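You operate a simulated robot arm through the tools that you are given. There is no shell and no other tool.

You are at the controls of a simulated robot arm. One attempt, no reset.

Task
Tip the last soda into the PRE cup of the soap drawer.
Fine: the jar goes back with its red lid on, the drawer shut; nothing in the other cups. Set down upright: soda jar. Where these are worked on the way, their far stop is far enough and under half their travel is too little: soap drawer.

It is judged by the outcome, as a careful person would: the job done as asked, and still so three seconds after it is handed in. It fails if anything else is knocked over, pushed out of place, dropped, spilled or broken. Lids that push on must go on centred and level and be pressed home; caps that screw on are set level and turned clockwise until they are tight.

Robot
A 7-joint arm with a two-finger parallel gripper, fixed in place. Base frame: the origin is on the floor under the middle of its stand, x ahead of it, y to its left, z up. Lengths are in m, angles in degrees, forces in N, time in s.
With the tool pointing down near the work surface it reaches from about 0.44 to 0.92 m from the base axis. Its first joint turns from -143.0 to 143.0 degrees. Payload 3 kg.
The TCP is the grasp point between the finger pads, 0.03 m short of the fingertips. In the tool frame z runs along the fingers and y along their closing line. The gripper opens to 0.094 m. The fingers are 0.028 m wide and 0.01 m thick; the gripper's body (0.05 by 0.096 m) begins 0.055 m behind the TCP.
Orientation is told as [roll, pitch, yaw] about the base's x, y, z axes, in that order, counted from this pose: with the fingers straight down and closing along the base's y, the tool's x points along the base's -x, its y along +y and its z along -z.

Tools
- The arm moves only by the tool jog_arm. Its argument "plan" is a list of rows, each a list of 3 entries, a list of its own where there are three numbers: the closure, from 0 (fully open) to 1 (shut), then the shift along the tool's x, y, z in m, then the turn, a rotation vector about the tool's x, y, z in degrees. In form: [[claw, [tx, ty, tz], [wx, wy, wz]], ...]. A call has 1 to 20 rows; each row shifts and turns the commanded pose from where the row before left it, along the tool's axes as they then stand. Rows are played at 5 a second. More than 0.05 m and 8.6 degrees between two rows, or a gripper value outside its range, and nothing of the call is played. A pose out of reach is approached as far as the arm can. The call stops where the force on the tool passes 40 N (or 10 N more than at its start, if that is more) or the arm is blocked; 0.2 s more then pass. The fingers move at their own pace (about 0.072 m/s each) and stop on an object; they squeeze with about 28 N. The grip force told is the motor's: it shows also when the fingers shut on nothing. Time passes only in rows, and 0.2 s behind the last, so rows that do not move let the fingers close. It gives the time, the measured TCP pose, the force on the tool (base axes), the opening and the grip force at its end, in the units of the frame above (readings bear some noise), with the torque about the TCP (base axes, N m) and any sound that the robot's microphone picked up, and new pictures: "pictures" is both (left out), scene, wrist or none.
- Cameras (640 x 400 px; columns grow to the right, rows downward): "scene" is fixed at [0.3988, 0.5092, 1.4096]; the picture's right is [-0.38, -0.92, 0.00], its down [-0.78, 0.33, -0.53] and it looks along [0.49, -0.20, -0.85] (base axes); focal length 258 px, centre (320, 200). "wrist" rides on the gripper at [0.076, 0.014, -0.103] in the tool frame; the picture's right is [-0.18, 0.98, 0.00], its down [-0.75, -0.14, -0.64] and it looks along [-0.63, -0.12, 0.77] (tool axes); focal length 243 px, centre (320, 200). There is no depth. A picture from a camera that has moved, and an enlarged one, comes with that camera's place and axes in the base frame and with its lens. The place of the scene camera against the robot may be out by one fixed shift of up to 0.018 m in any direction.
- inspect(camera, box): a new picture of the part [left, top, right, bottom] of that camera's present view, enlarged. No time passes.
- hand_in(): hands the job in; it is judged then, once.

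Places have to be worked out from the pictures, the camera data and where the tool is seen. Open the gripper and draw the arm clear of the work before you hand the job in, unless the task says otherwise.

The tools are called after "Call:" as name(argument=value, ...) on one line, values as JSON. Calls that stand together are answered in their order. jog_arm: Moves the arm, as the interface text tells. Its arguments: {"type":"object","properties":{"plan":{"type":"array","items":{"type":"array"}},"pictures":{"type":"string","enum":["both","scene","wrist","none"]}},"required":["plan"]} The other tools are called the same way: inspect (camera, box) takes an enlarged picture of a part of a camera's view; hand_in () hands the job in.

At the start:

```text
t: 0.0
tool_pos: [0.5501, 0.2007, 1.1475]
ee_rot: [0.0, 0.0, -0.1]
force: [-0.2, 0.3, 0.3]
ft_torque: [-0.01, 0.0, 0.02]
grip_width: 0.0939
gripper_force: 0.0
```

scene: 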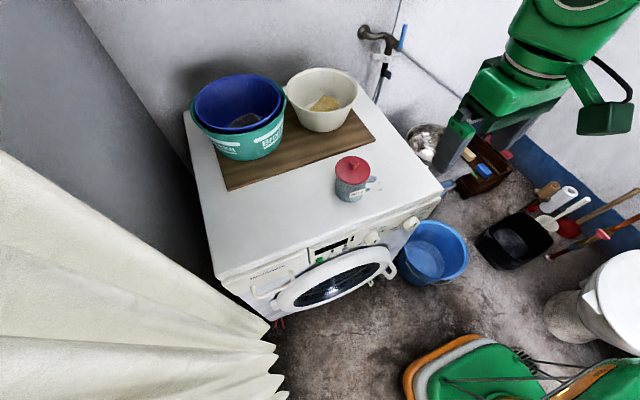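
wrist: 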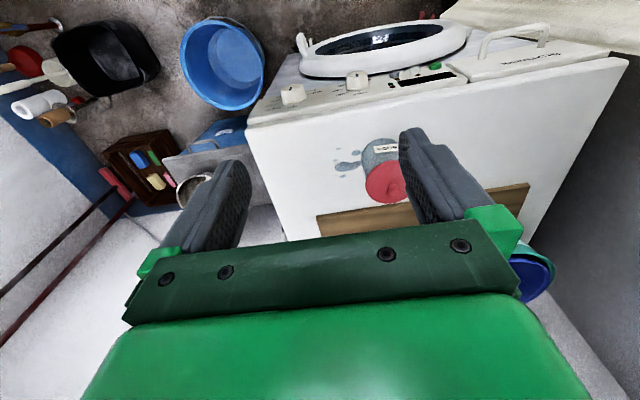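

The scene shows a washing machine with a red-lidded jar on top and a soap drawer at its front-left. I'll take enlarged views to work out where things are.

Call:
inspect(camera="scene", box=[300, 140, 400, 210])

Call:
inspect(camera="scene", box=[200, 200, 440, 350])

Call:
inspect(camera="wrist", box=[240, 10, 640, 260])

```text
5.71 times, centred on (350, 175) of scene
camera zoom: at [0.3988, 0.5092, 1.4096], right [-0.38, -0.92, 0.0], down [-0.78, 0.33, -0.53], along [0.49, -0.2, -0.85], focal length 1475 px, centre (149, 343)
```

zoom: 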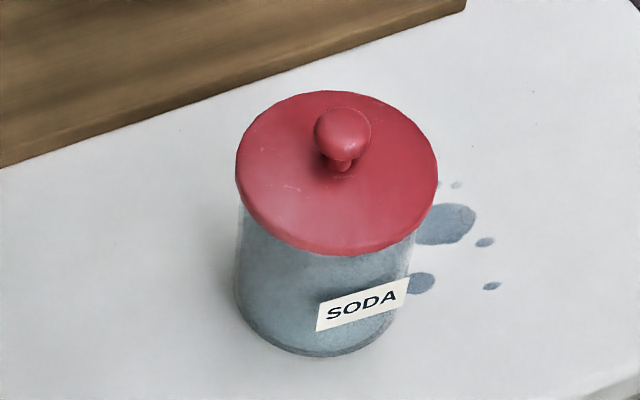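

```text
2.67 times, centred on (320, 275) of scene
camera zoom: at [0.3988, 0.5092, 1.4096], right [-0.38, -0.92, 0.0], down [-0.78, 0.33, -0.53], along [0.49, -0.2, -0.85], focal length 688 px, centre (320, 0)
```

zoom: 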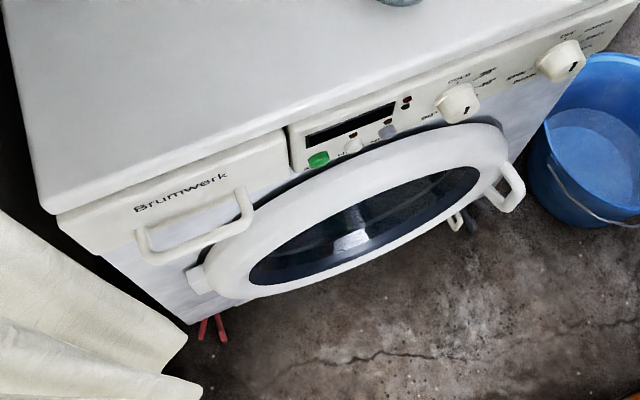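

```text
1.60 times, centred on (440, 135) of wrist
camera zoom: at [0.4738, 0.2165, 1.25], right [0.18, 0.98, 0.0], down [0.75, -0.14, 0.64], along [0.63, -0.12, -0.77], focal length 388 px, centre (128, 304)
```

zoom: 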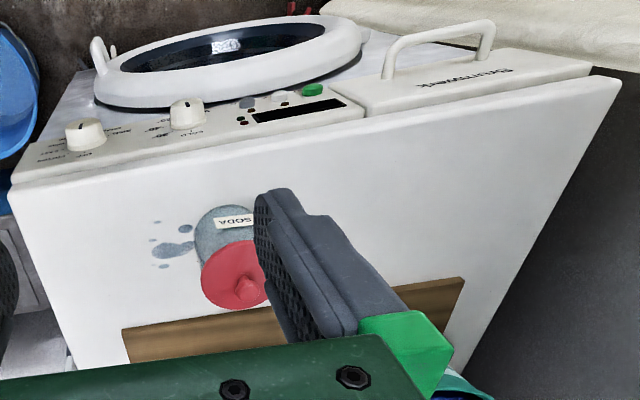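

The jar is near (0.73, 0.29) on the machine top, which is at about z 0.83. The drawer handle bar is near (0.585, 0.56, 0.715). I'll move the hand towards the drawer, staying high, to get a closer wrist view.

Call:
jog_arm(plan=[[0, [0.0125, 0.0375, 0.015], [0, 0, 0]], [0, [0.0125, 0.0375, 0.015], [0, 0, 0]], [0, [0.0125, 0.0375, 0.015], [0, 0, 0]], [0, [0.0125, 0.0375, 0.015], [0, 0, 0]], [0, [0.0125, 0.0375, 0.015], [0, 0, 0]], [0, [0.0125, 0.0375, 0.015], [0, 0, 0]], [0, [0.0125, 0.0375, 0.015], [0, 0, 0]], [0, [0.0125, 0.0375, 0.015], [0, 0, 0]]], pictures="both")

```text
t: 1.8
tool_pos: [0.449, 0.4997, 1.028]
ee_rot: [-0.1, 0.1, -0.1]
force: [0.1, 0.2, -1.1]
ft_torque: [0.0, 0.02, 0.01]
grip_width: 0.094
gripper_force: 0.0
camera wrist: at [0.3731, 0.5152, 1.1304], right [0.18, 0.98, 0.0], down [0.75, -0.14, 0.64], along [0.63, -0.12, -0.77], focal length 243 px, centre (320, 200)
```

scene: 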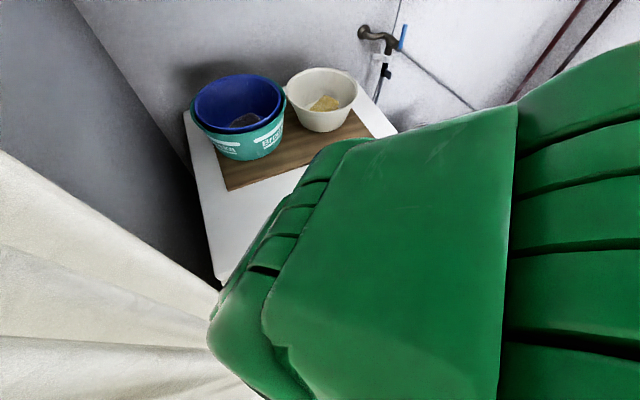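
wrist: 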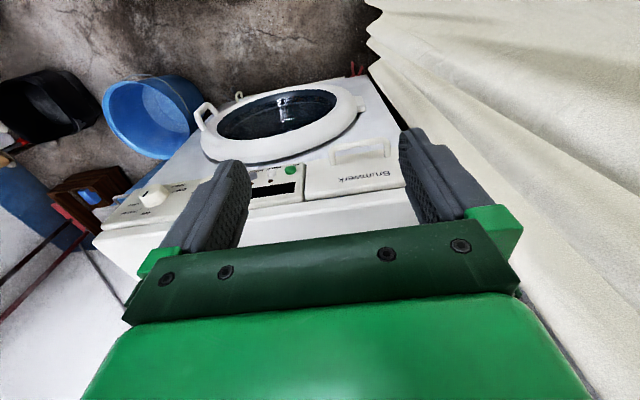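

The wrist view now shows the drawer and handle clearly. I'll enlarge it to triangulate the handle bar.

Call:
inspect(camera="wrist", box=[240, 120, 420, 232])

```text
3.56 times, centred on (330, 176) of wrist
camera zoom: at [0.3731, 0.5152, 1.1304], right [0.18, 0.98, 0.0], down [0.75, -0.14, 0.64], along [0.63, -0.12, -0.77], focal length 863 px, centre (284, 285)
```

zoom: 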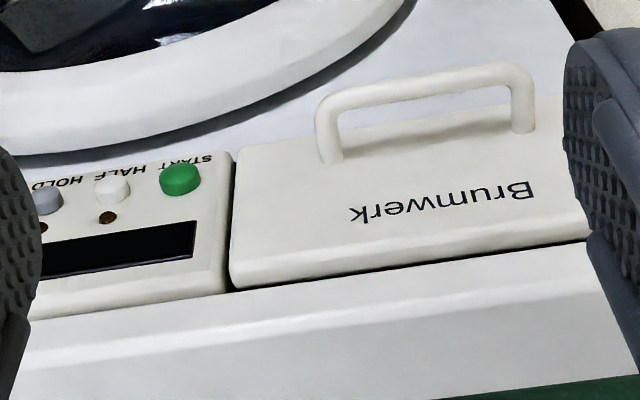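

Combining the two wrist views, the bar sits near (0.582, 0.553, 0.732), about 36 mm in front of the drawer face. I'll yaw the hand +90° and tilt it nearly horizontal so the fingers can straddle the bar from above and below, with the gripper partly closed.

Call:
jog_arm(plan=[[0.5, [0, 0, 0], [0, 0, -8.2]], [0.5, [0, 0, 0], [0, 0, -8.2]], [0.5, [0, 0, 0], [0, 0, -8.2]], [0.5, [0, 0, 0], [0, 0, -8.2]], [0.5, [0, 0, 0], [0, 0, -8.2]], [0.5, [0, 0, 0], [0, 0, -8.2]], [0.5, [0, 0, 0], [0, 0, -8.2]], [0.5, [0, 0, 0], [0, 0, -8.2]], [0.5, [0, 0, 0], [0, 0, -8.2]], [0.5, [0, 0, 0], [0, 0, -8.2]], [0.5, [0, 0, 0], [0, 0, -8.0]], [0.5, [0, 0, 0], [8.5, 0, 0]], [0.5, [0, 0, 0], [8.5, 0, 0]], [0.5, [0, 0, 0], [8.5, 0, 0]], [0.5, [0, 0, 0], [8.5, 0, 0]], [0.5, [0, 0, 0], [8.5, 0, 0]], [0.5, [0, 0, 0], [8.5, 0, 0]], [0.5, [0, 0, 0], [8.5, 0, 0]], [0.5, [0, 0, 0], [8.5, 0, 0]], [0.5, [0, 0, 0], [8.5, 0, 0]]], pictures="both")

```text
t: 6.2
tool_pos: [0.4785, 0.4685, 1.0034]
ee_rot: [-65.7, -5.8, 80.6]
force: [-0.3, -0.8, -0.6]
ft_torque: [0.01, 0.0, 0.02]
grip_width: 0.047
gripper_force: 0.0
stopped in row 20: the arm was blocked; the commanded pose is now the measured one
camera wrist: at [0.3663, 0.4065, 1.0255], right [-0.36, 0.33, -0.87], down [-0.41, 0.79, 0.47], along [0.84, 0.52, -0.14], focal length 243 px, centre (320, 200)
```

scene: 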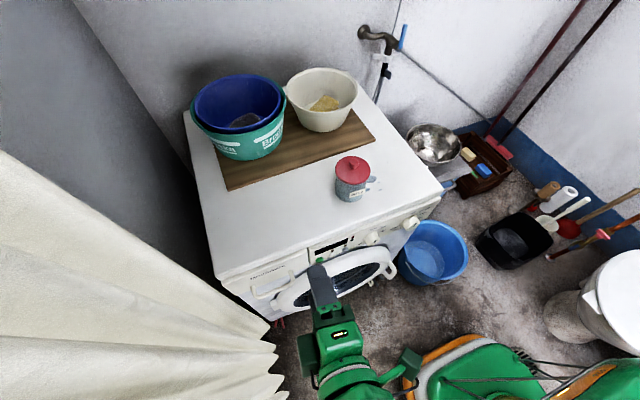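
wrist: 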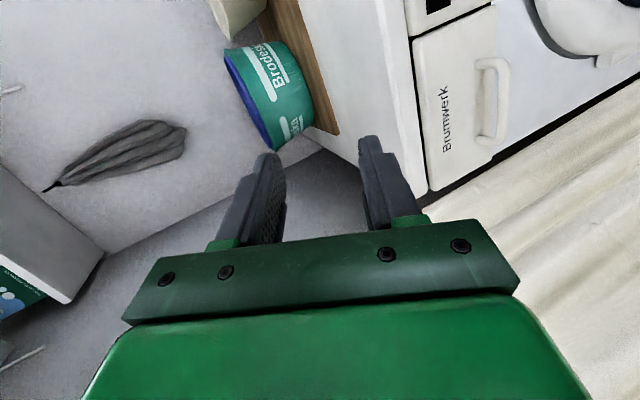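

The arm reached a joint limit near 66° of tilt. The hand now points +x and about 24° down, which still suits the bar, so I'll move to a pre-grasp point about 8 cm short of it with this orientation.

Call:
jog_arm(plan=[[0.55, [-0.0088, 0.027, 0.0145], [0, 0, 0]], [0.55, [-0.0088, 0.027, 0.0145], [0, 0, 0]], [0.55, [-0.0088, 0.027, 0.0145], [0, 0, 0]], [0.55, [-0.0088, 0.027, 0.0145], [0, 0, 0]], [0.55, [-0.0088, 0.027, 0.0145], [0, 0, 0]], [0.55, [-0.0088, 0.027, 0.0145], [0, 0, 0]], [0.55, [-0.0088, 0.027, 0.0145], [0, 0, 0]], [0.55, [-0.0088, 0.027, 0.0145], [0, 0, 0]]], pictures="both")

```text
t: 8.0
tool_pos: [0.5082, 0.5605, 0.7706]
ee_rot: [-66.1, -5.9, 81.1]
force: [0.0, -0.6, 0.0]
ft_torque: [-0.02, 0.0, -0.02]
grip_width: 0.0422
gripper_force: 0.2
camera wrist: at [0.3971, 0.4992, 0.7917], right [-0.35, 0.33, -0.87], down [-0.41, 0.78, 0.46], along [0.84, 0.53, -0.14], focal length 243 px, centre (320, 200)
```

scene: 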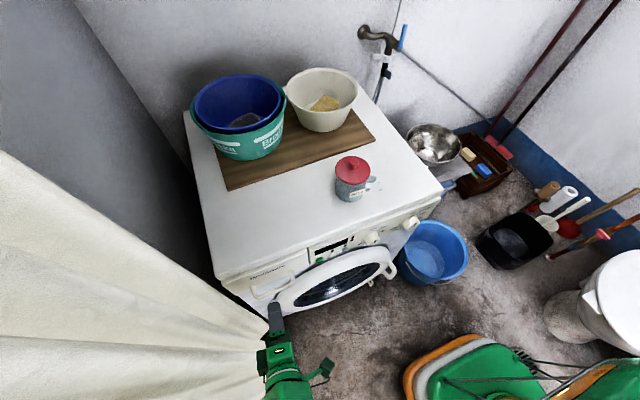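
wrist: 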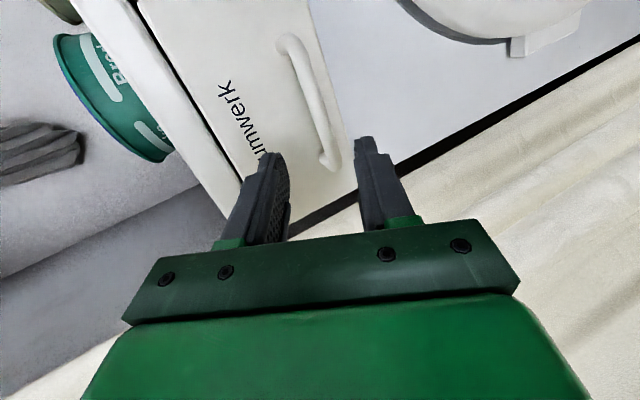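

The bar appears centred between the fingers, at about z 0.738 and y 0.50–0.59. I'll advance until it lies between the pads near the fingertips, then check before closing.

Call:
jog_arm(plan=[[0.55, [0.002, -0.0005, 0.016], [0, 0, 0]], [0.55, [0.002, -0.0005, 0.016], [0, 0, 0]], [0.55, [0.002, -0.0005, 0.016], [0, 0, 0]], [0.55, [0.002, -0.0005, 0.016], [0, 0, 0]]], pictures="both")

Call:
inspect(camera="wrist", box=[160, 40, 480, 240])

Call:
inspect(camera="scene", box=[210, 230, 350, 330])

```text
t: 9.0
tool_pos: [0.5662, 0.547, 0.7467]
ee_rot: [-65.9, -5.8, 81.2]
force: [0.6, 0.4, 1.0]
ft_torque: [0.0, 0.06, 0.01]
grip_width: 0.0422
gripper_force: 0.1
camera wrist: at [0.4546, 0.485, 0.7668], right [-0.35, 0.33, -0.87], down [-0.41, 0.78, 0.46], along [0.84, 0.53, -0.14], focal length 243 px, centre (320, 200)
```

scene: 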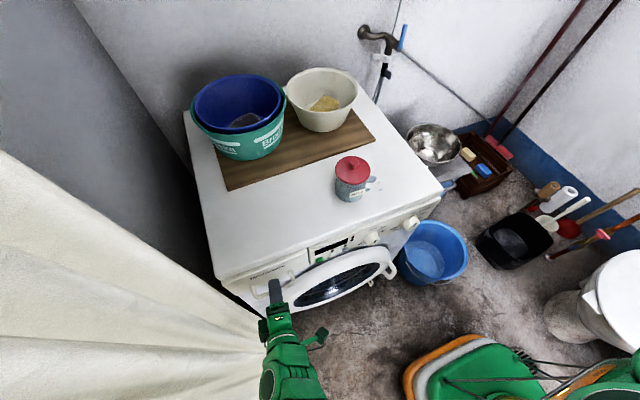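
wrist: 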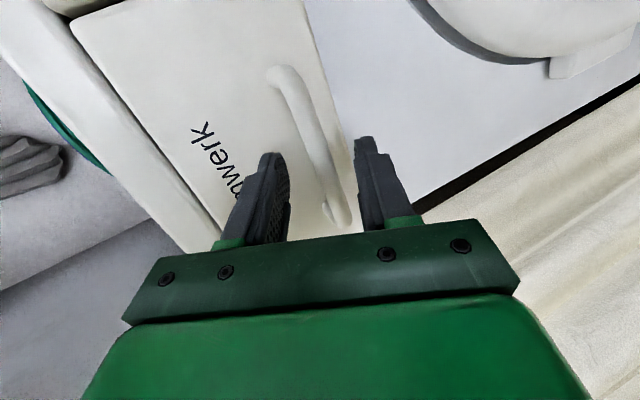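

```text
2.00 times, centred on (320, 140) of wrist
camera zoom: at [0.4546, 0.485, 0.7668], right [-0.35, 0.33, -0.87], down [-0.41, 0.78, 0.46], along [0.84, 0.53, -0.14], focal length 485 px, centre (320, 320)
```

zoom: 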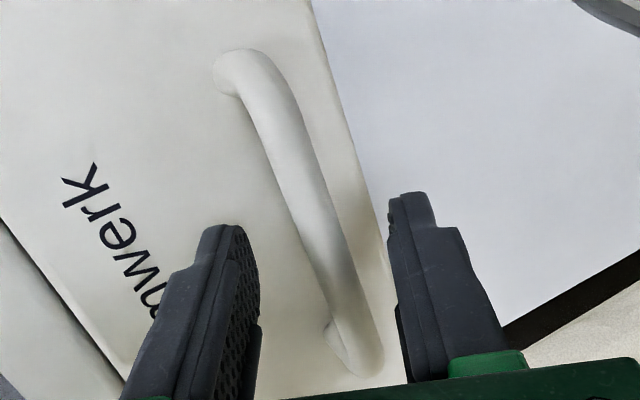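

```text
4.00 times, centred on (280, 280) of scene
camera zoom: at [0.3988, 0.5092, 1.4096], right [-0.38, -0.92, 0.0], down [-0.78, 0.33, -0.53], along [0.49, -0.2, -0.85], focal length 1032 px, centre (480, -120)
```

zoom: 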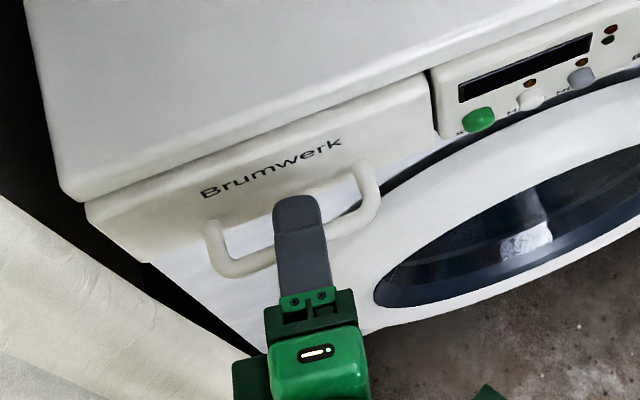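

The upper finger covers the bar in the scene view, and the bar lies between both fingers in the wrist view. I'll close on it.

Call:
jog_arm(plan=[[0.75, [0, 0, 0], [0, 0, 0]], [1, [0, 0, 0], [0, 0, 0]], [1, [0, 0, 0], [0, 0, 0]], [1, [0, 0, 0], [0, 0, 0]], [1, [0, 0, 0], [0, 0, 0]]], pictures="wrist")

```text
t: 10.0
tool_pos: [0.5652, 0.5474, 0.7437]
ee_rot: [-65.8, -5.7, 81.3]
force: [-0.8, 4.9, -2.4]
ft_torque: [-1.22, 0.02, 0.89]
grip_width: 0.0158
gripper_force: 44.9
stopped in row 5: the force on the tool passed its limit at 41 N (the readings are from after the stop); the commanded pose is now the measured one
camera wrist: at [0.4533, 0.4852, 0.7655], right [-0.36, 0.33, -0.87], down [-0.41, 0.78, 0.46], along [0.84, 0.53, -0.14], focal length 243 px, centre (320, 200)
```

wrist: 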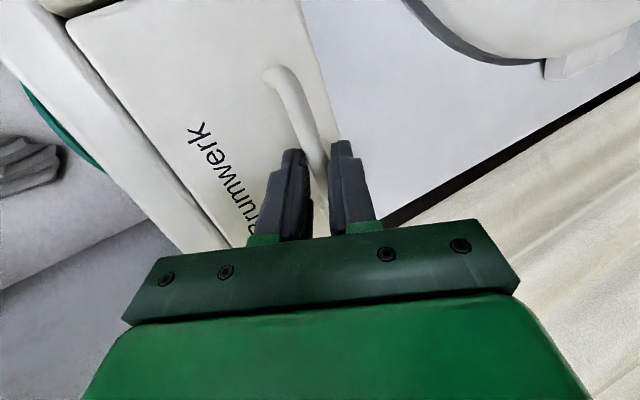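

The bar is held with the fingers 15.8 mm apart. Next I'll pull straight along -x.

Call:
jog_arm(plan=[[1, [0.0015, 0.0039, -0.0091], [0, 0, 0]], [1, [0.003, 0.0078, -0.0182], [0, 0, 0]], [1, [0.003, 0.0078, -0.0182], [0, 0, 0]], [1, [0.003, 0.0078, -0.0182], [0, 0, 0]], [1, [0.003, 0.0078, -0.0182], [0, 0, 0]], [1, [0.003, 0.0078, -0.0182], [0, 0, 0]]], pictures="both")

```text
t: 11.4
tool_pos: [0.4545, 0.5457, 0.7439]
ee_rot: [-65.9, -5.8, 81.3]
force: [1.8, 6.5, -13.4]
ft_torque: [-1.06, 0.25, 1.12]
grip_width: 0.0159
gripper_force: 45.0
camera wrist: at [0.3428, 0.4851, 0.7656], right [-0.36, 0.33, -0.87], down [-0.41, 0.78, 0.47], along [0.84, 0.53, -0.14], focal length 243 px, centre (320, 200)
```

scene: 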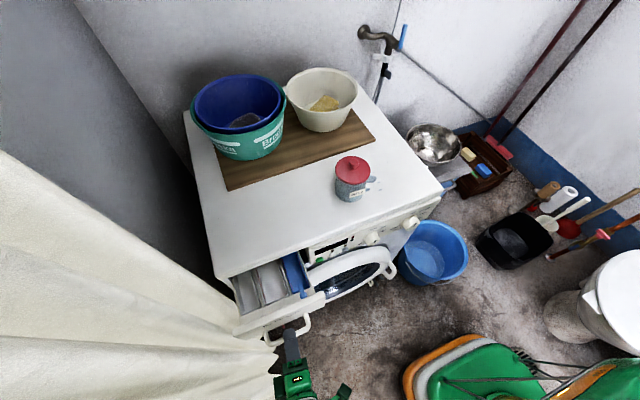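
wrist: 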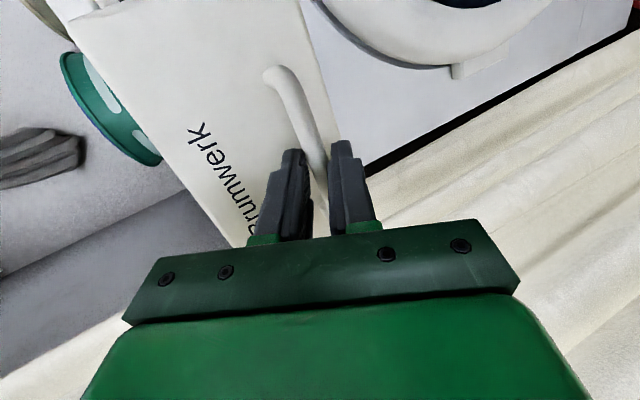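

The drawer has come out 11 cm and is following. I'll keep pulling gently to find its stop.

Call:
jog_arm(plan=[[1, [0.0023, 0.0059, -0.0136], [0, 0, 0]], [1, [0.0023, 0.0059, -0.0136], [0, 0, 0]], [1, [0.0023, 0.0059, -0.0136], [0, 0, 0]], [1, [0.0023, 0.0059, -0.0136], [0, 0, 0]], [1, [0.0023, 0.0059, -0.0136], [0, 0, 0]], [1, [0.0023, 0.0059, -0.0136], [0, 0, 0]]], pictures="both")

Call:
inspect(camera="scene", box=[210, 230, 350, 330])

```text
t: 12.8
tool_pos: [0.3634, 0.5476, 0.7439]
ee_rot: [-65.8, -5.7, 81.2]
force: [9.4, 5.9, -32.9]
ft_torque: [-1.03, 0.6, 0.95]
grip_width: 0.0157
gripper_force: 44.5
camera wrist: at [0.2535, 0.4852, 0.7656], right [-0.36, 0.33, -0.87], down [-0.41, 0.78, 0.47], along [0.84, 0.53, -0.14], focal length 243 px, centre (320, 200)
```

scene: 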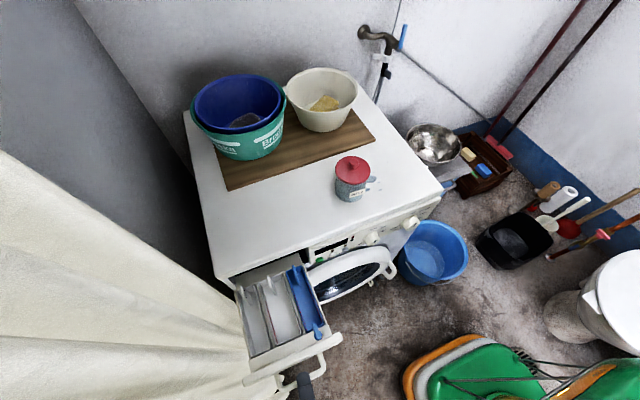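
wrist: 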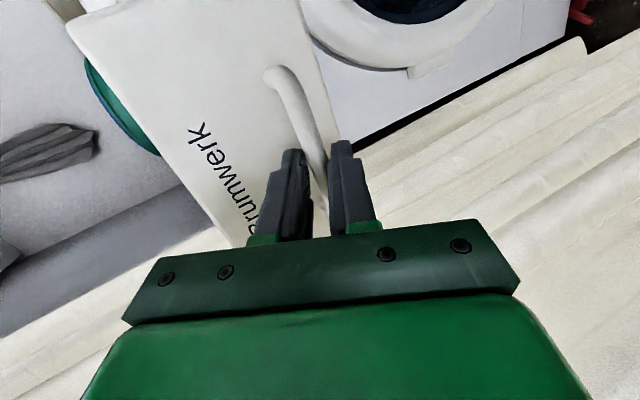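

```text
4.00 times, centred on (280, 280) of scene
camera zoom: at [0.3988, 0.5092, 1.4096], right [-0.38, -0.92, 0.0], down [-0.78, 0.33, -0.53], along [0.49, -0.2, -0.85], focal length 1032 px, centre (480, -120)
```

zoom: 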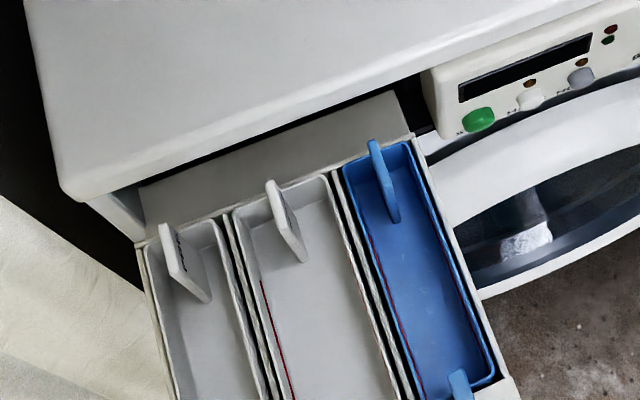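

The drawer is out about 20 cm and shows three cups: left white, middle white and blue. I'll enlarge the view to read the labels on their flaps.

Call:
inspect(camera="scene", box=[240, 268, 296, 303])

Call:
inspect(camera="scene", box=[230, 260, 350, 390])

```text
11.43 times, centred on (268, 286) of scene
camera zoom: at [0.3988, 0.5092, 1.4096], right [-0.38, -0.92, 0.0], down [-0.78, 0.33, -0.53], along [0.49, -0.2, -0.85], focal length 2949 px, centre (914, -777)
```

zoom: 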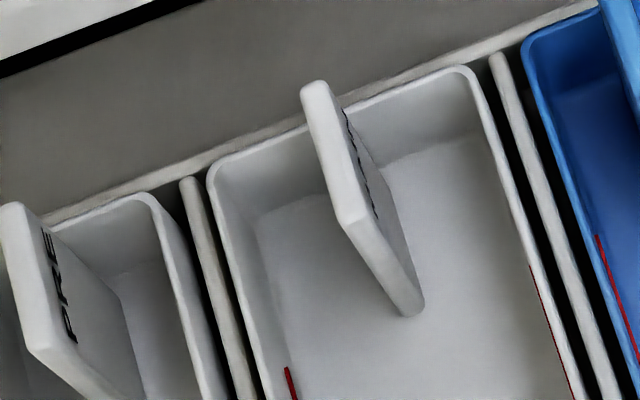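

```text
3.08 times, centred on (290, 325) of scene
camera zoom: at [0.3988, 0.5092, 1.4096], right [-0.38, -0.92, 0.0], down [-0.78, 0.33, -0.53], along [0.49, -0.2, -0.85], focal length 794 px, centre (412, -185)
```

zoom: 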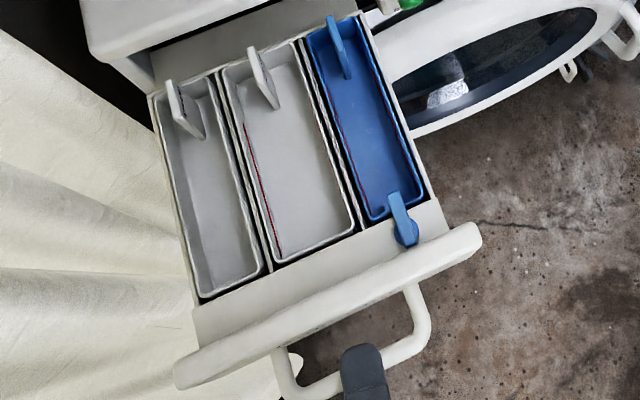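

The left cup, at the largest y, is labelled PRE. The grip is carrying 33 N of vertical load, so I'll ease the hand down a couple of millimetres before releasing.

Call:
jog_arm(plan=[[1, [0.0002, 0.0018, 0.0008], [0, 0, 0]], [1, [0.0002, 0.0018, 0.0008], [0, 0, 0]], [1, [0, 0, 0], [0, 0, 0]]], pictures="none")

```text
t: 13.8
tool_pos: [0.3645, 0.5478, 0.744]
ee_rot: [-66.3, -5.8, 81.1]
force: [0.3, -0.3, 0.4]
ft_torque: [-1.33, -0.04, 0.45]
grip_width: 0.0158
gripper_force: 44.7
stopped in row 3: the force on the tool passed its limit at 48 N (the readings are from after the stop); the commanded pose is now the measured one
```

The load is gone. I'll open the fingers partway and back straight off the bar.

Call:
jog_arm(plan=[[0.5, [0, 0, 0], [0, 0, 0]], [0.5, [0, 0, 0], [0, 0, 0]], [0.5, [0, 0, -0.015], [0, 0, 0]], [0.5, [0, 0, -0.02], [0, 0, 0]], [0.5, [0, 0, -0.025], [0, 0, 0]], [0.5, [0, 0, 0], [0, 0, 0]]], pictures="both")

```text
t: 15.2
tool_pos: [0.3123, 0.5539, 0.7686]
ee_rot: [-66.2, -5.8, 81.2]
force: [-0.9, -0.2, -0.2]
ft_torque: [-0.03, 0.02, -0.02]
grip_width: 0.0471
gripper_force: 0.0
camera wrist: at [0.2003, 0.4913, 0.7891], right [-0.35, 0.33, -0.88], down [-0.42, 0.78, 0.46], along [0.84, 0.53, -0.14], focal length 243 px, centre (320, 200)
```

scene: 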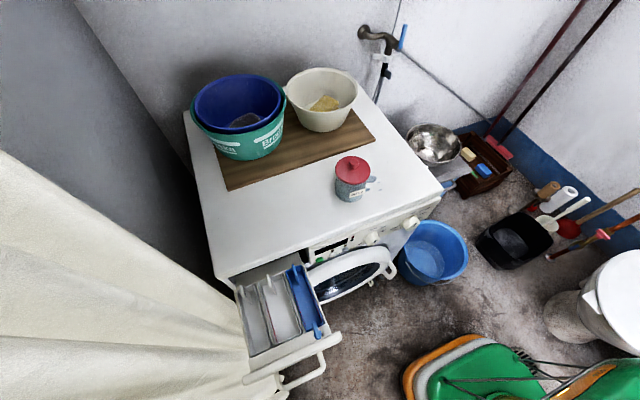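
wrist: 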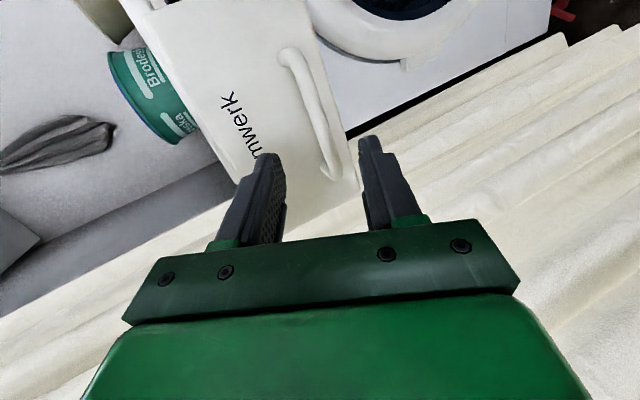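

The drawer stays open after release. I'll raise the hand, then rotate it back to pointing down so I can look into the drawer from above and go to the jar.

Call:
jog_arm(plan=[[0.3, [-0.0041, -0.0378, -0.017], [0, 0, 0]], [0.3, [-0.0041, -0.0378, -0.017], [0, 0, 0]], [0.3, [-0.0041, -0.0378, -0.017], [0, 0, 0]], [0.3, [-0.0041, -0.0378, -0.017], [0, 0, 0]], [0.3, [-0.0041, -0.0378, -0.017], [0, 0, 0]], [0.3, [-0.0041, -0.0378, -0.017], [0, 0, 0]], [0.3, [0, 0, 0], [-8.2, 0, 0]], [0.3, [0, 0, 0], [-8.2, 0, 0]], [0.3, [0, 0, 0], [-8.2, 0, 0]], [0.3, [0, 0, 0], [-8.2, 0, 0]], [0.3, [0, 0, 0], [-8.2, 0, 0]], [0.3, [0, 0, 0], [-8.2, 0, 0]], [0.3, [0, 0, 0], [-8.2, 0, 0]], [0.3, [0, 0, 0], [-8.2, 0, 0]]], pictures="none")

```text
t: 18.2
tool_pos: [0.3093, 0.5524, 1.0171]
ee_rot: [-0.6, -5.7, 81.2]
force: [0.4, -0.5, 0.5]
ft_torque: [0.03, 0.01, 0.01]
grip_width: 0.0659
gripper_force: 0.1
```

The hand is pointing down again. I'll level it fully, yaw back to 0, and shift forward to look into the drawer.

Call:
jog_arm(plan=[[0, [0, 0, 0], [0.6, 5.7, 0]], [0, [0, 0, 0], [0, 0, 8.1]], [0, [0, 0, 0], [0, 0, 8.1]], [0, [0, 0, 0], [0, 0, 8.1]], [0, [0, 0, 0], [0, 0, 8.1]], [0, [0, 0, 0], [0, 0, 8.1]], [0, [0, 0, 0], [0, 0, 8.1]], [0, [0, 0, 0], [0, 0, 8.1]], [0, [0, 0, 0], [0, 0, 8.1]], [0, [0, 0, 0], [0, 0, 8.1]], [0, [0, 0, 0], [0, 0, 8.1]], [0, [-0.045, 0, 0], [0, 0, 0]], [0, [-0.045, 0, 0], [0, 0, 0]], [0, [0, 0, 0], [0, 0, 0]]], pictures="wrist")

Call:
inspect(camera="wrist", box=[220, 90, 440, 228])

```text
t: 21.2
tool_pos: [0.3998, 0.554, 1.0193]
ee_rot: [0.0, -1.2, 0.1]
force: [0.1, 0.9, -0.5]
ft_torque: [-0.01, -0.01, 0.0]
grip_width: 0.0939
gripper_force: 0.1
camera wrist: at [0.3209, 0.5684, 1.1211], right [0.18, 0.98, 0.0], down [0.74, -0.14, 0.66], along [0.65, -0.12, -0.75], focal length 243 px, centre (320, 200)
```

wrist: 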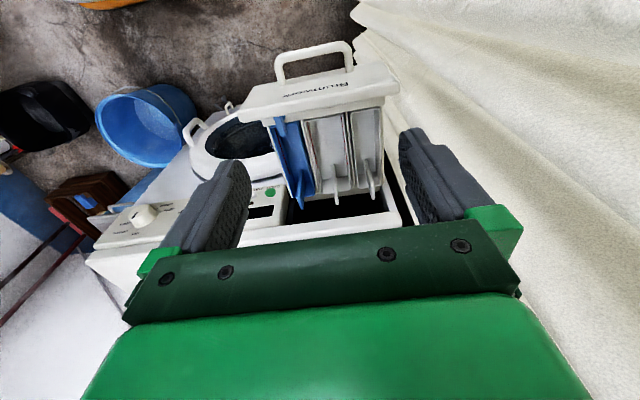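

```text
2.90 times, centred on (330, 159) of wrist
camera zoom: at [0.3209, 0.5684, 1.1211], right [0.18, 0.98, 0.0], down [0.74, -0.14, 0.66], along [0.65, -0.12, -0.75], focal length 703 px, centre (291, 319)
```

zoom: 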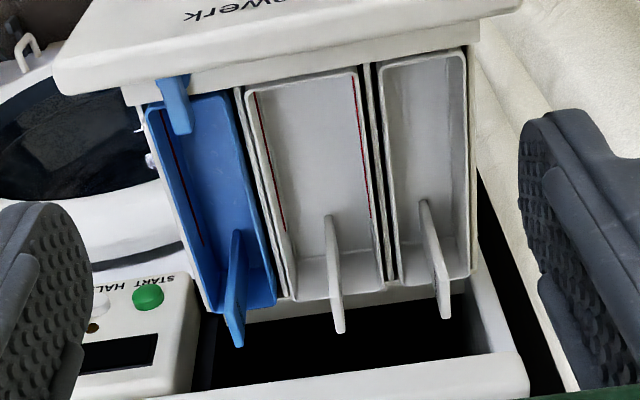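

This is a clear view of the PRE cup. I'll take a second wrist view from another spot on the way to the jar, so I can triangulate the cup rim.

Call:
jog_arm(plan=[[0, [-0.02, -0.04, -0.01], [0, 1.2, 0]], [0, [-0.02, -0.045, -0.01], [0, 0, 0]], [0, [-0.01, -0.045, -0.01], [0, 0, 0]], [0, [0, -0.04, -0.01], [0, 0, 0]], [0, [0, 0, 0], [0, 0, 0]]], pictures="both")

Call:
inspect(camera="wrist", box=[320, 70, 540, 208])

Call:
inspect(camera="wrist", box=[230, 130, 420, 250])

```text
refused: row 2 steps farther than a row can; nothing moved
```

```text
2.90 times, centred on (430, 139) of wrist
camera zoom: at [0.3209, 0.5684, 1.1211], right [0.18, 0.98, 0.0], down [0.74, -0.14, 0.66], along [0.65, -0.12, -0.75], focal length 703 px, centre (1, 377)
```

zoom: 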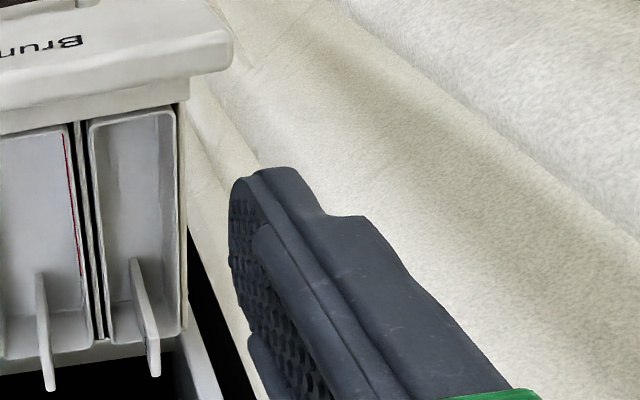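

```text
3.33 times, centred on (325, 190) of wrist
camera zoom: at [0.3209, 0.5684, 1.1211], right [0.18, 0.98, 0.0], down [0.74, -0.14, 0.66], along [0.65, -0.12, -0.75], focal length 809 px, centre (303, 233)
```

zoom: 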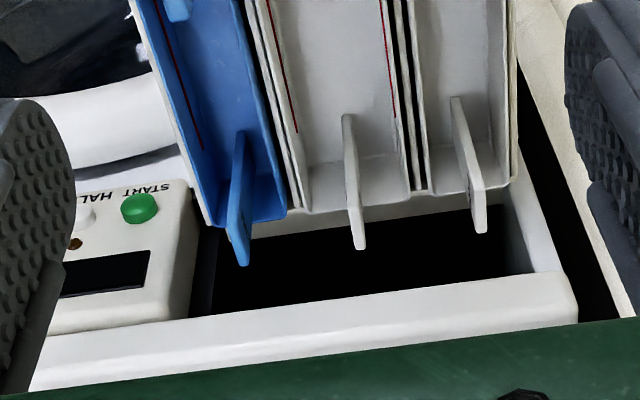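

One row exceeded the step limit, so nothing moved. I'll repeat it with smaller steps.

Call:
jog_arm(plan=[[0, [-0.01, -0.035, -0.01], [0, 1.2, 0]], [0, [-0.01, -0.035, -0.01], [0, 0, 0]], [0, [-0.01, -0.035, -0.01], [0, 0, 0]], [0, [-0.01, -0.035, -0.01], [0, 0, 0]], [0, [0, 0, 0], [0, 0, 0]]], pictures="both")

Call:
inspect(camera="wrist", box=[320, 70, 540, 208])

```text
t: 22.4
tool_pos: [0.4396, 0.4128, 1.0578]
ee_rot: [0.0, 0.1, 0.1]
force: [0.9, 0.0, 1.0]
ft_torque: [0.01, -0.02, 0.0]
grip_width: 0.0941
gripper_force: 0.0
camera wrist: at [0.3632, 0.4278, 1.1619], right [0.18, 0.98, 0.0], down [0.75, -0.14, 0.64], along [0.63, -0.12, -0.77], focal length 243 px, centre (320, 200)
```

scene: 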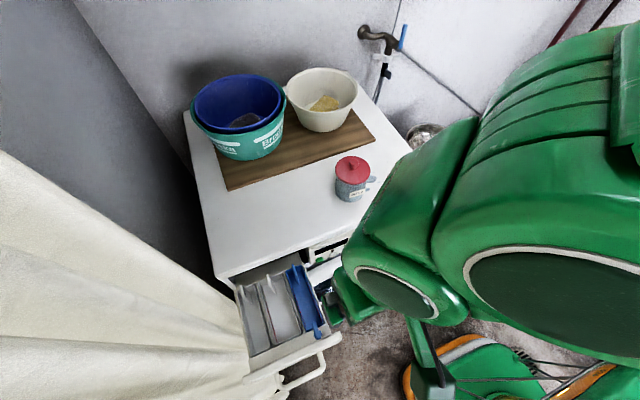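
wrist: 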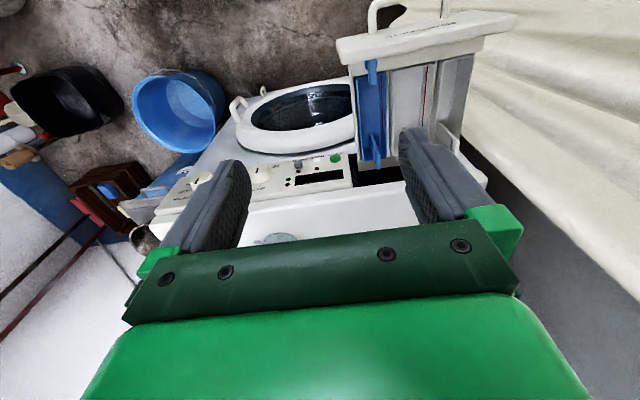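

```text
2.90 times, centred on (430, 139) of wrist
camera zoom: at [0.3632, 0.4278, 1.1619], right [0.18, 0.98, 0.0], down [0.75, -0.14, 0.64], along [0.63, -0.12, -0.77], focal length 703 px, centre (1, 377)
```

zoom: 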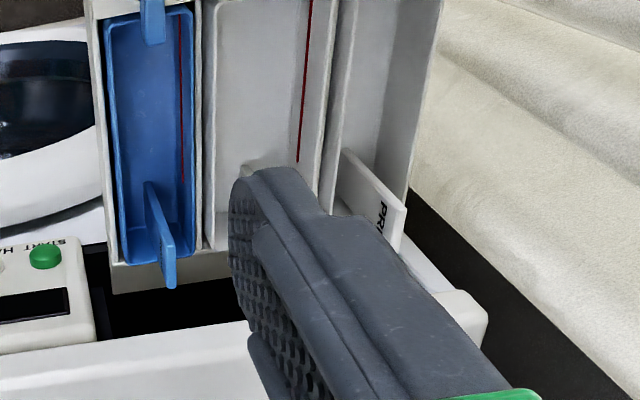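

The PRE label is confirmed from this side too. I'll enlarge the front end of the drawer in this view for the triangulation.

Call:
inspect(camera="wrist", box=[330, 10, 530, 135])

```text
3.20 times, centred on (430, 72) of wrist
camera zoom: at [0.3632, 0.4278, 1.1619], right [0.18, 0.98, 0.0], down [0.75, -0.14, 0.64], along [0.63, -0.12, -0.77], focal length 776 px, centre (-32, 608)
```

zoom: 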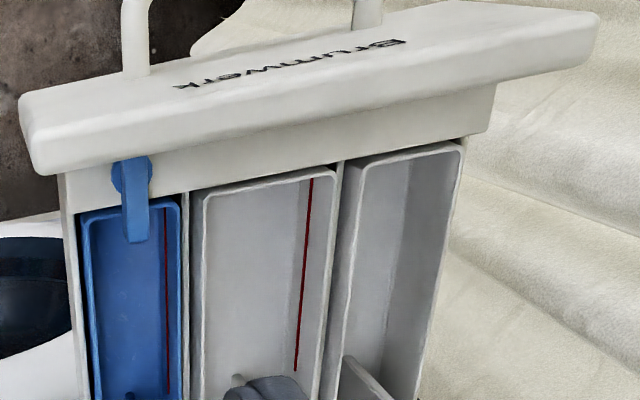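

From the two views, the PRE rim is at z≈0.767, spanning x 0.464–0.607 and y 0.589–0.631. The drawer front tops out at z≈0.817. Next I'll move above the jar.

Call:
jog_arm(plan=[[0, [-0.0362, -0.0155, 0], [0, 0, 0]], [0, [-0.0362, -0.0155, 0], [0, 0, 0]], [0, [-0.0362, -0.0155, 0], [0, 0, 0]], [0, [-0.0362, -0.0155, 0], [0, 0, 0]], [0, [-0.0362, -0.0155, 0], [0, 0, 0]], [0, [-0.0362, -0.0155, 0], [0, 0, 0]], [0, [-0.0362, -0.0155, 0], [0, 0, 0]], [0, [-0.0362, -0.0155, 0], [0, 0, 0]], [0, [0, 0, 0], [0, 0, 0]]], pictures="both")

Call:
inspect(camera="wrist", box=[220, 30, 420, 155])

```text
t: 24.4
tool_pos: [0.7304, 0.29, 1.059]
ee_rot: [-0.1, 0.0, 0.0]
force: [0.3, 0.2, -0.6]
ft_torque: [-0.02, 0.02, -0.01]
grip_width: 0.094
gripper_force: 0.1
camera wrist: at [0.6533, 0.3041, 1.1621], right [0.18, 0.98, 0.0], down [0.75, -0.14, 0.64], along [0.63, -0.12, -0.77], focal length 243 px, centre (320, 200)
```

scene: 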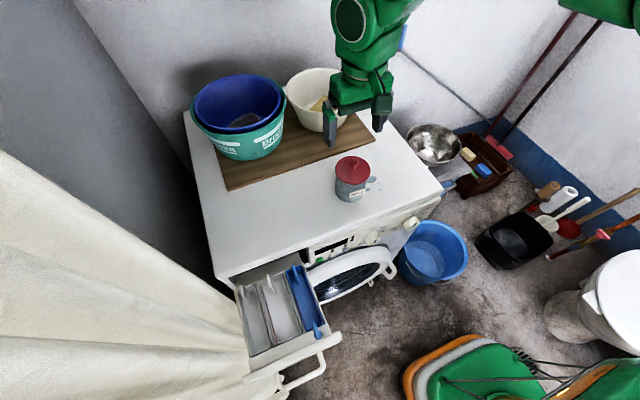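
wrist: 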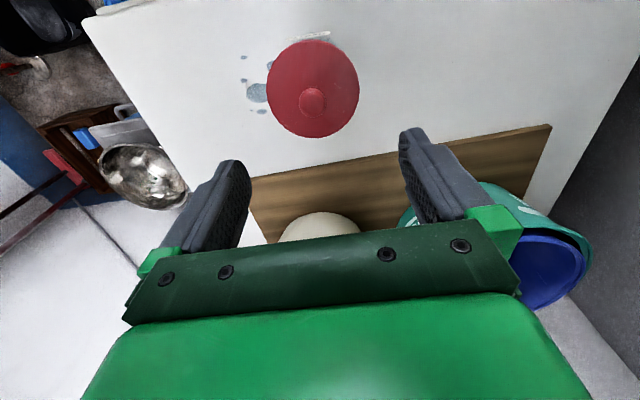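

```text
3.20 times, centred on (320, 92) of wrist
camera zoom: at [0.6533, 0.3041, 1.1621], right [0.18, 0.98, 0.0], down [0.75, -0.14, 0.64], along [0.63, -0.12, -0.77], focal length 776 px, centre (320, 544)
```

zoom: 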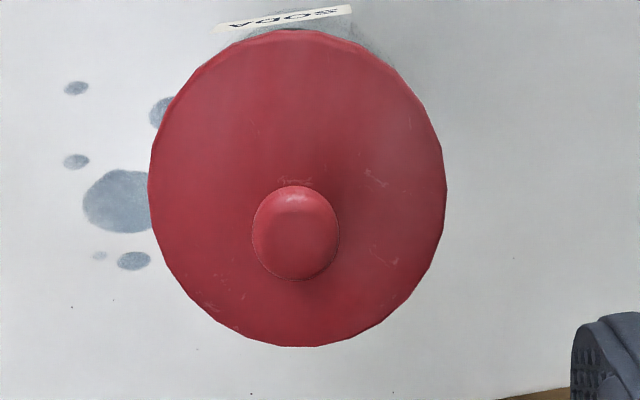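

The knob appears at about (0.720, 0.286), with its z between 0.94 and 0.955. I'll shift over it, partly close the fingers, and descend to just above it for another look.

Call:
jog_arm(plan=[[0.5, [0.0052, -0.002, 0.02], [0, 0, 0]], [0.5, [0.0052, -0.002, 0.02], [0, 0, 0]], [0.5, [0, 0, 0.015], [0, 0, 0]], [0.5, [0, 0, 0], [0, 0, 0]]], pictures="both")

Call:
inspect(camera="wrist", box=[220, 50, 420, 175])

Call:
inspect(camera="scene", box=[300, 120, 400, 200])

```text
t: 25.4
tool_pos: [0.7184, 0.285, 1.0057]
ee_rot: [0.1, 0.0, 0.2]
force: [-0.8, 0.4, -1.2]
ft_torque: [0.0, -0.02, 0.01]
grip_width: 0.0469
gripper_force: 0.0
camera wrist: at [0.6421, 0.3003, 1.1076], right [0.18, 0.98, 0.0], down [0.75, -0.14, 0.64], along [0.63, -0.12, -0.77], focal length 243 px, centre (320, 200)
```

scene: 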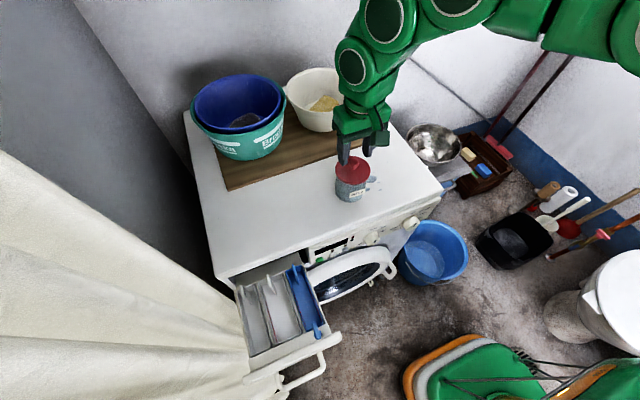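
wrist: 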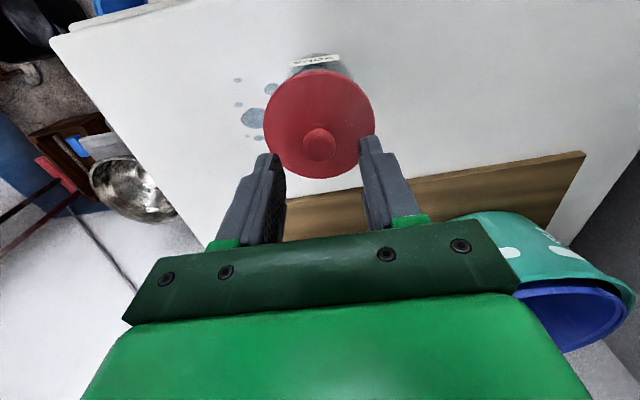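

```text
3.20 times, centred on (320, 112) of wrist
camera zoom: at [0.6421, 0.3003, 1.1076], right [0.18, 0.98, 0.0], down [0.75, -0.14, 0.64], along [0.63, -0.12, -0.77], focal length 776 px, centre (320, 480)
```

zoom: 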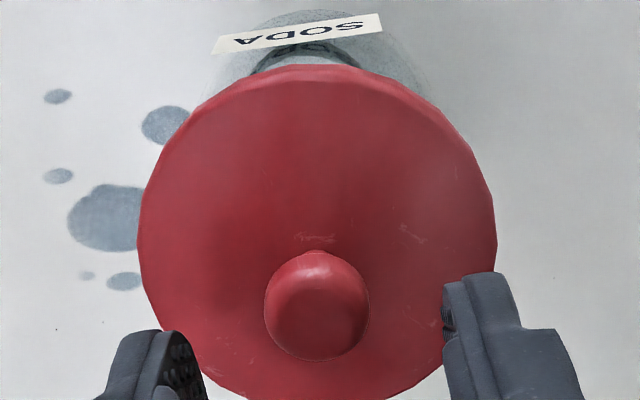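

```text
5.00 times, centred on (350, 160) of scene
camera zoom: at [0.3988, 0.5092, 1.4096], right [-0.38, -0.92, 0.0], down [-0.78, 0.33, -0.53], along [0.49, -0.2, -0.85], focal length 1290 px, centre (170, 400)
```

zoom: 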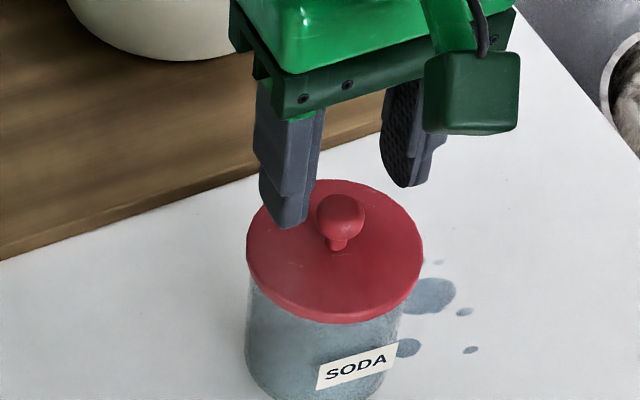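

Two wrist views agree: the knob centre is at (0.7186, 0.286, 0.954), and the hand is aligned with it. I'll descend so the pads are level with the knob, then close.

Call:
jog_arm(plan=[[0.5, [0, 0.0008, 0.015], [0, 0, 0]], [0.5, [0, 0, 0.015], [0, 0, 0]], [0.5, [0, 0, 0.012], [0, 0, 0]], [0.5, [0, 0, 0.004], [0, 0, 0]], [0.5, [0, 0, 0], [0, 0, 0]]], pictures="both")

Call:
inspect(camera="scene", box=[300, 120, 400, 200])

Call:
inspect(camera="wrist", box=[220, 80, 420, 205])

```text
t: 26.1
tool_pos: [0.7198, 0.2867, 0.9726]
ee_rot: [0.1, -0.2, 0.0]
force: [-4.2, -2.4, 18.5]
ft_torque: [-0.16, 0.22, -0.06]
grip_width: 0.0471
gripper_force: 0.0
stopped in row 3: the force on the tool passed its limit at 54 N (the readings are from after the stop); the commanded pose is now the measured one
camera wrist: at [0.6422, 0.3009, 1.0754], right [0.18, 0.98, 0.0], down [0.75, -0.14, 0.65], along [0.63, -0.12, -0.76], focal length 243 px, centre (320, 200)
```

scene: 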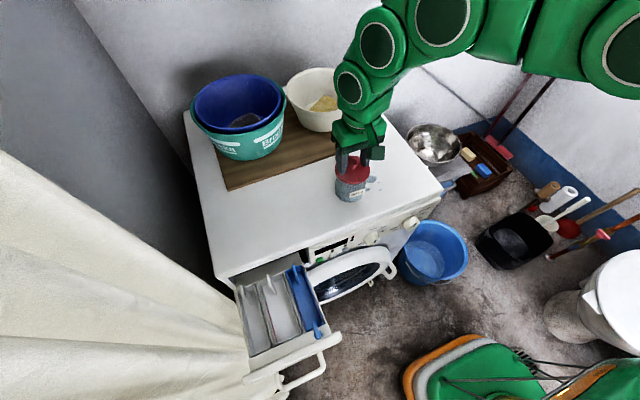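
wrist: 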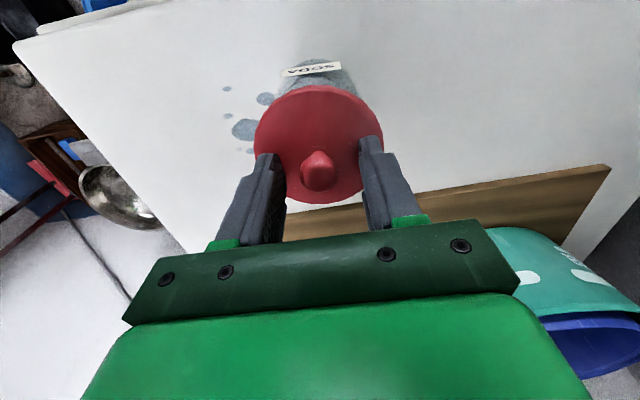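

```text
5.00 times, centred on (350, 160) of scene
camera zoom: at [0.3988, 0.5092, 1.4096], right [-0.38, -0.92, 0.0], down [-0.78, 0.33, -0.53], along [0.49, -0.2, -0.85], focal length 1290 px, centre (170, 400)
```

zoom: 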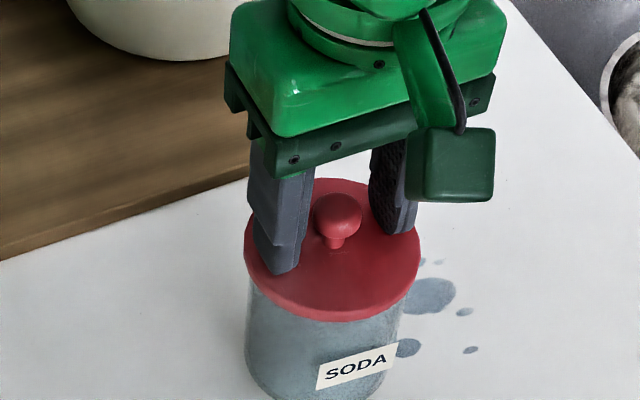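

```text
3.20 times, centred on (320, 142) of wrist
camera zoom: at [0.6422, 0.3009, 1.0754], right [0.18, 0.98, 0.0], down [0.75, -0.14, 0.65], along [0.63, -0.12, -0.76], focal length 776 px, centre (320, 384)
```

zoom: 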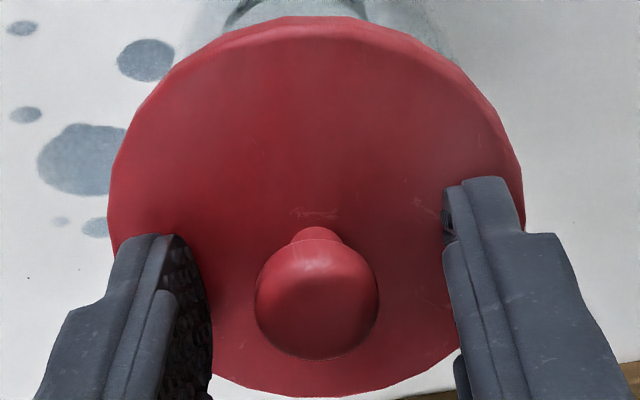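

The fingertips touched the lid top at TCP z 0.9726, so the lid top is at about 0.943. I'll rise 4 mm to unload it, then close on the knob.

Call:
jog_arm(plan=[[0.5, [0, -0.0005, -0.004], [0, 0, 0]], [0.7, [0, 0, 0], [0, 0, 0]], [0.85, [0, 0, 0], [0, 0, 0]], [1, [0, 0, 0], [0, 0, 0]], [1, [0, 0, 0], [0, 0, 0]]], pictures="both")

Call:
inspect(camera="scene", box=[300, 120, 400, 200])

```text
t: 27.4
tool_pos: [0.7199, 0.2866, 0.9749]
ee_rot: [0.1, -0.2, 0.1]
force: [-0.6, -0.8, 0.3]
ft_torque: [0.0, -0.06, -0.01]
grip_width: 0.0199
gripper_force: 28.0
camera wrist: at [0.6424, 0.3005, 1.0785], right [0.18, 0.98, 0.0], down [0.75, -0.14, 0.65], along [0.63, -0.12, -0.76], focal length 243 px, centre (320, 200)
```

scene: 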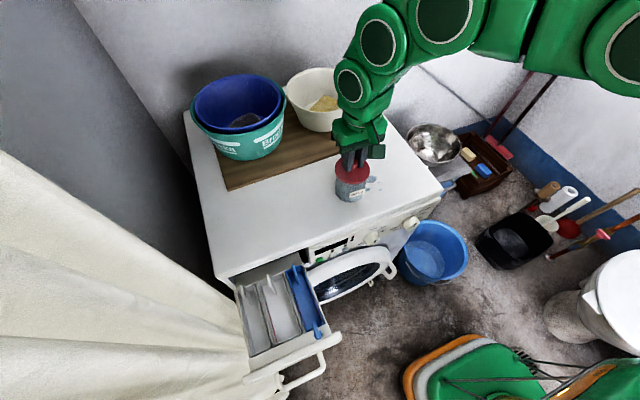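
wrist: 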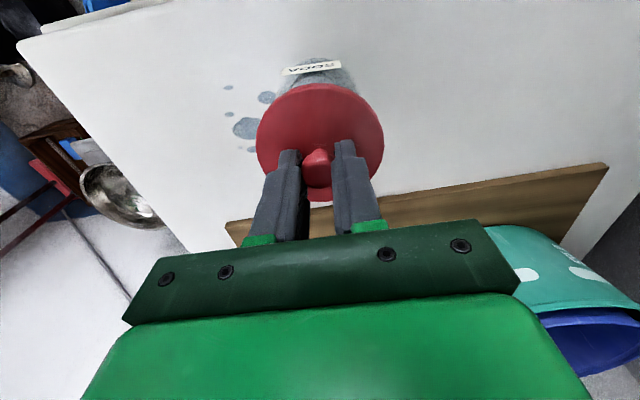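

```text
5.00 times, centred on (350, 160) of scene
camera zoom: at [0.3988, 0.5092, 1.4096], right [-0.38, -0.92, 0.0], down [-0.78, 0.33, -0.53], along [0.49, -0.2, -0.85], focal length 1290 px, centre (170, 400)
```

zoom: 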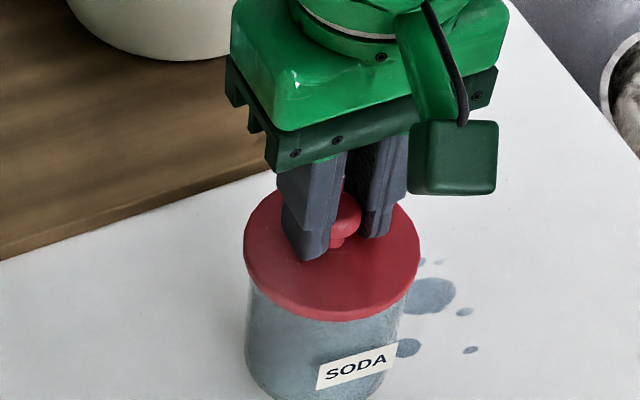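

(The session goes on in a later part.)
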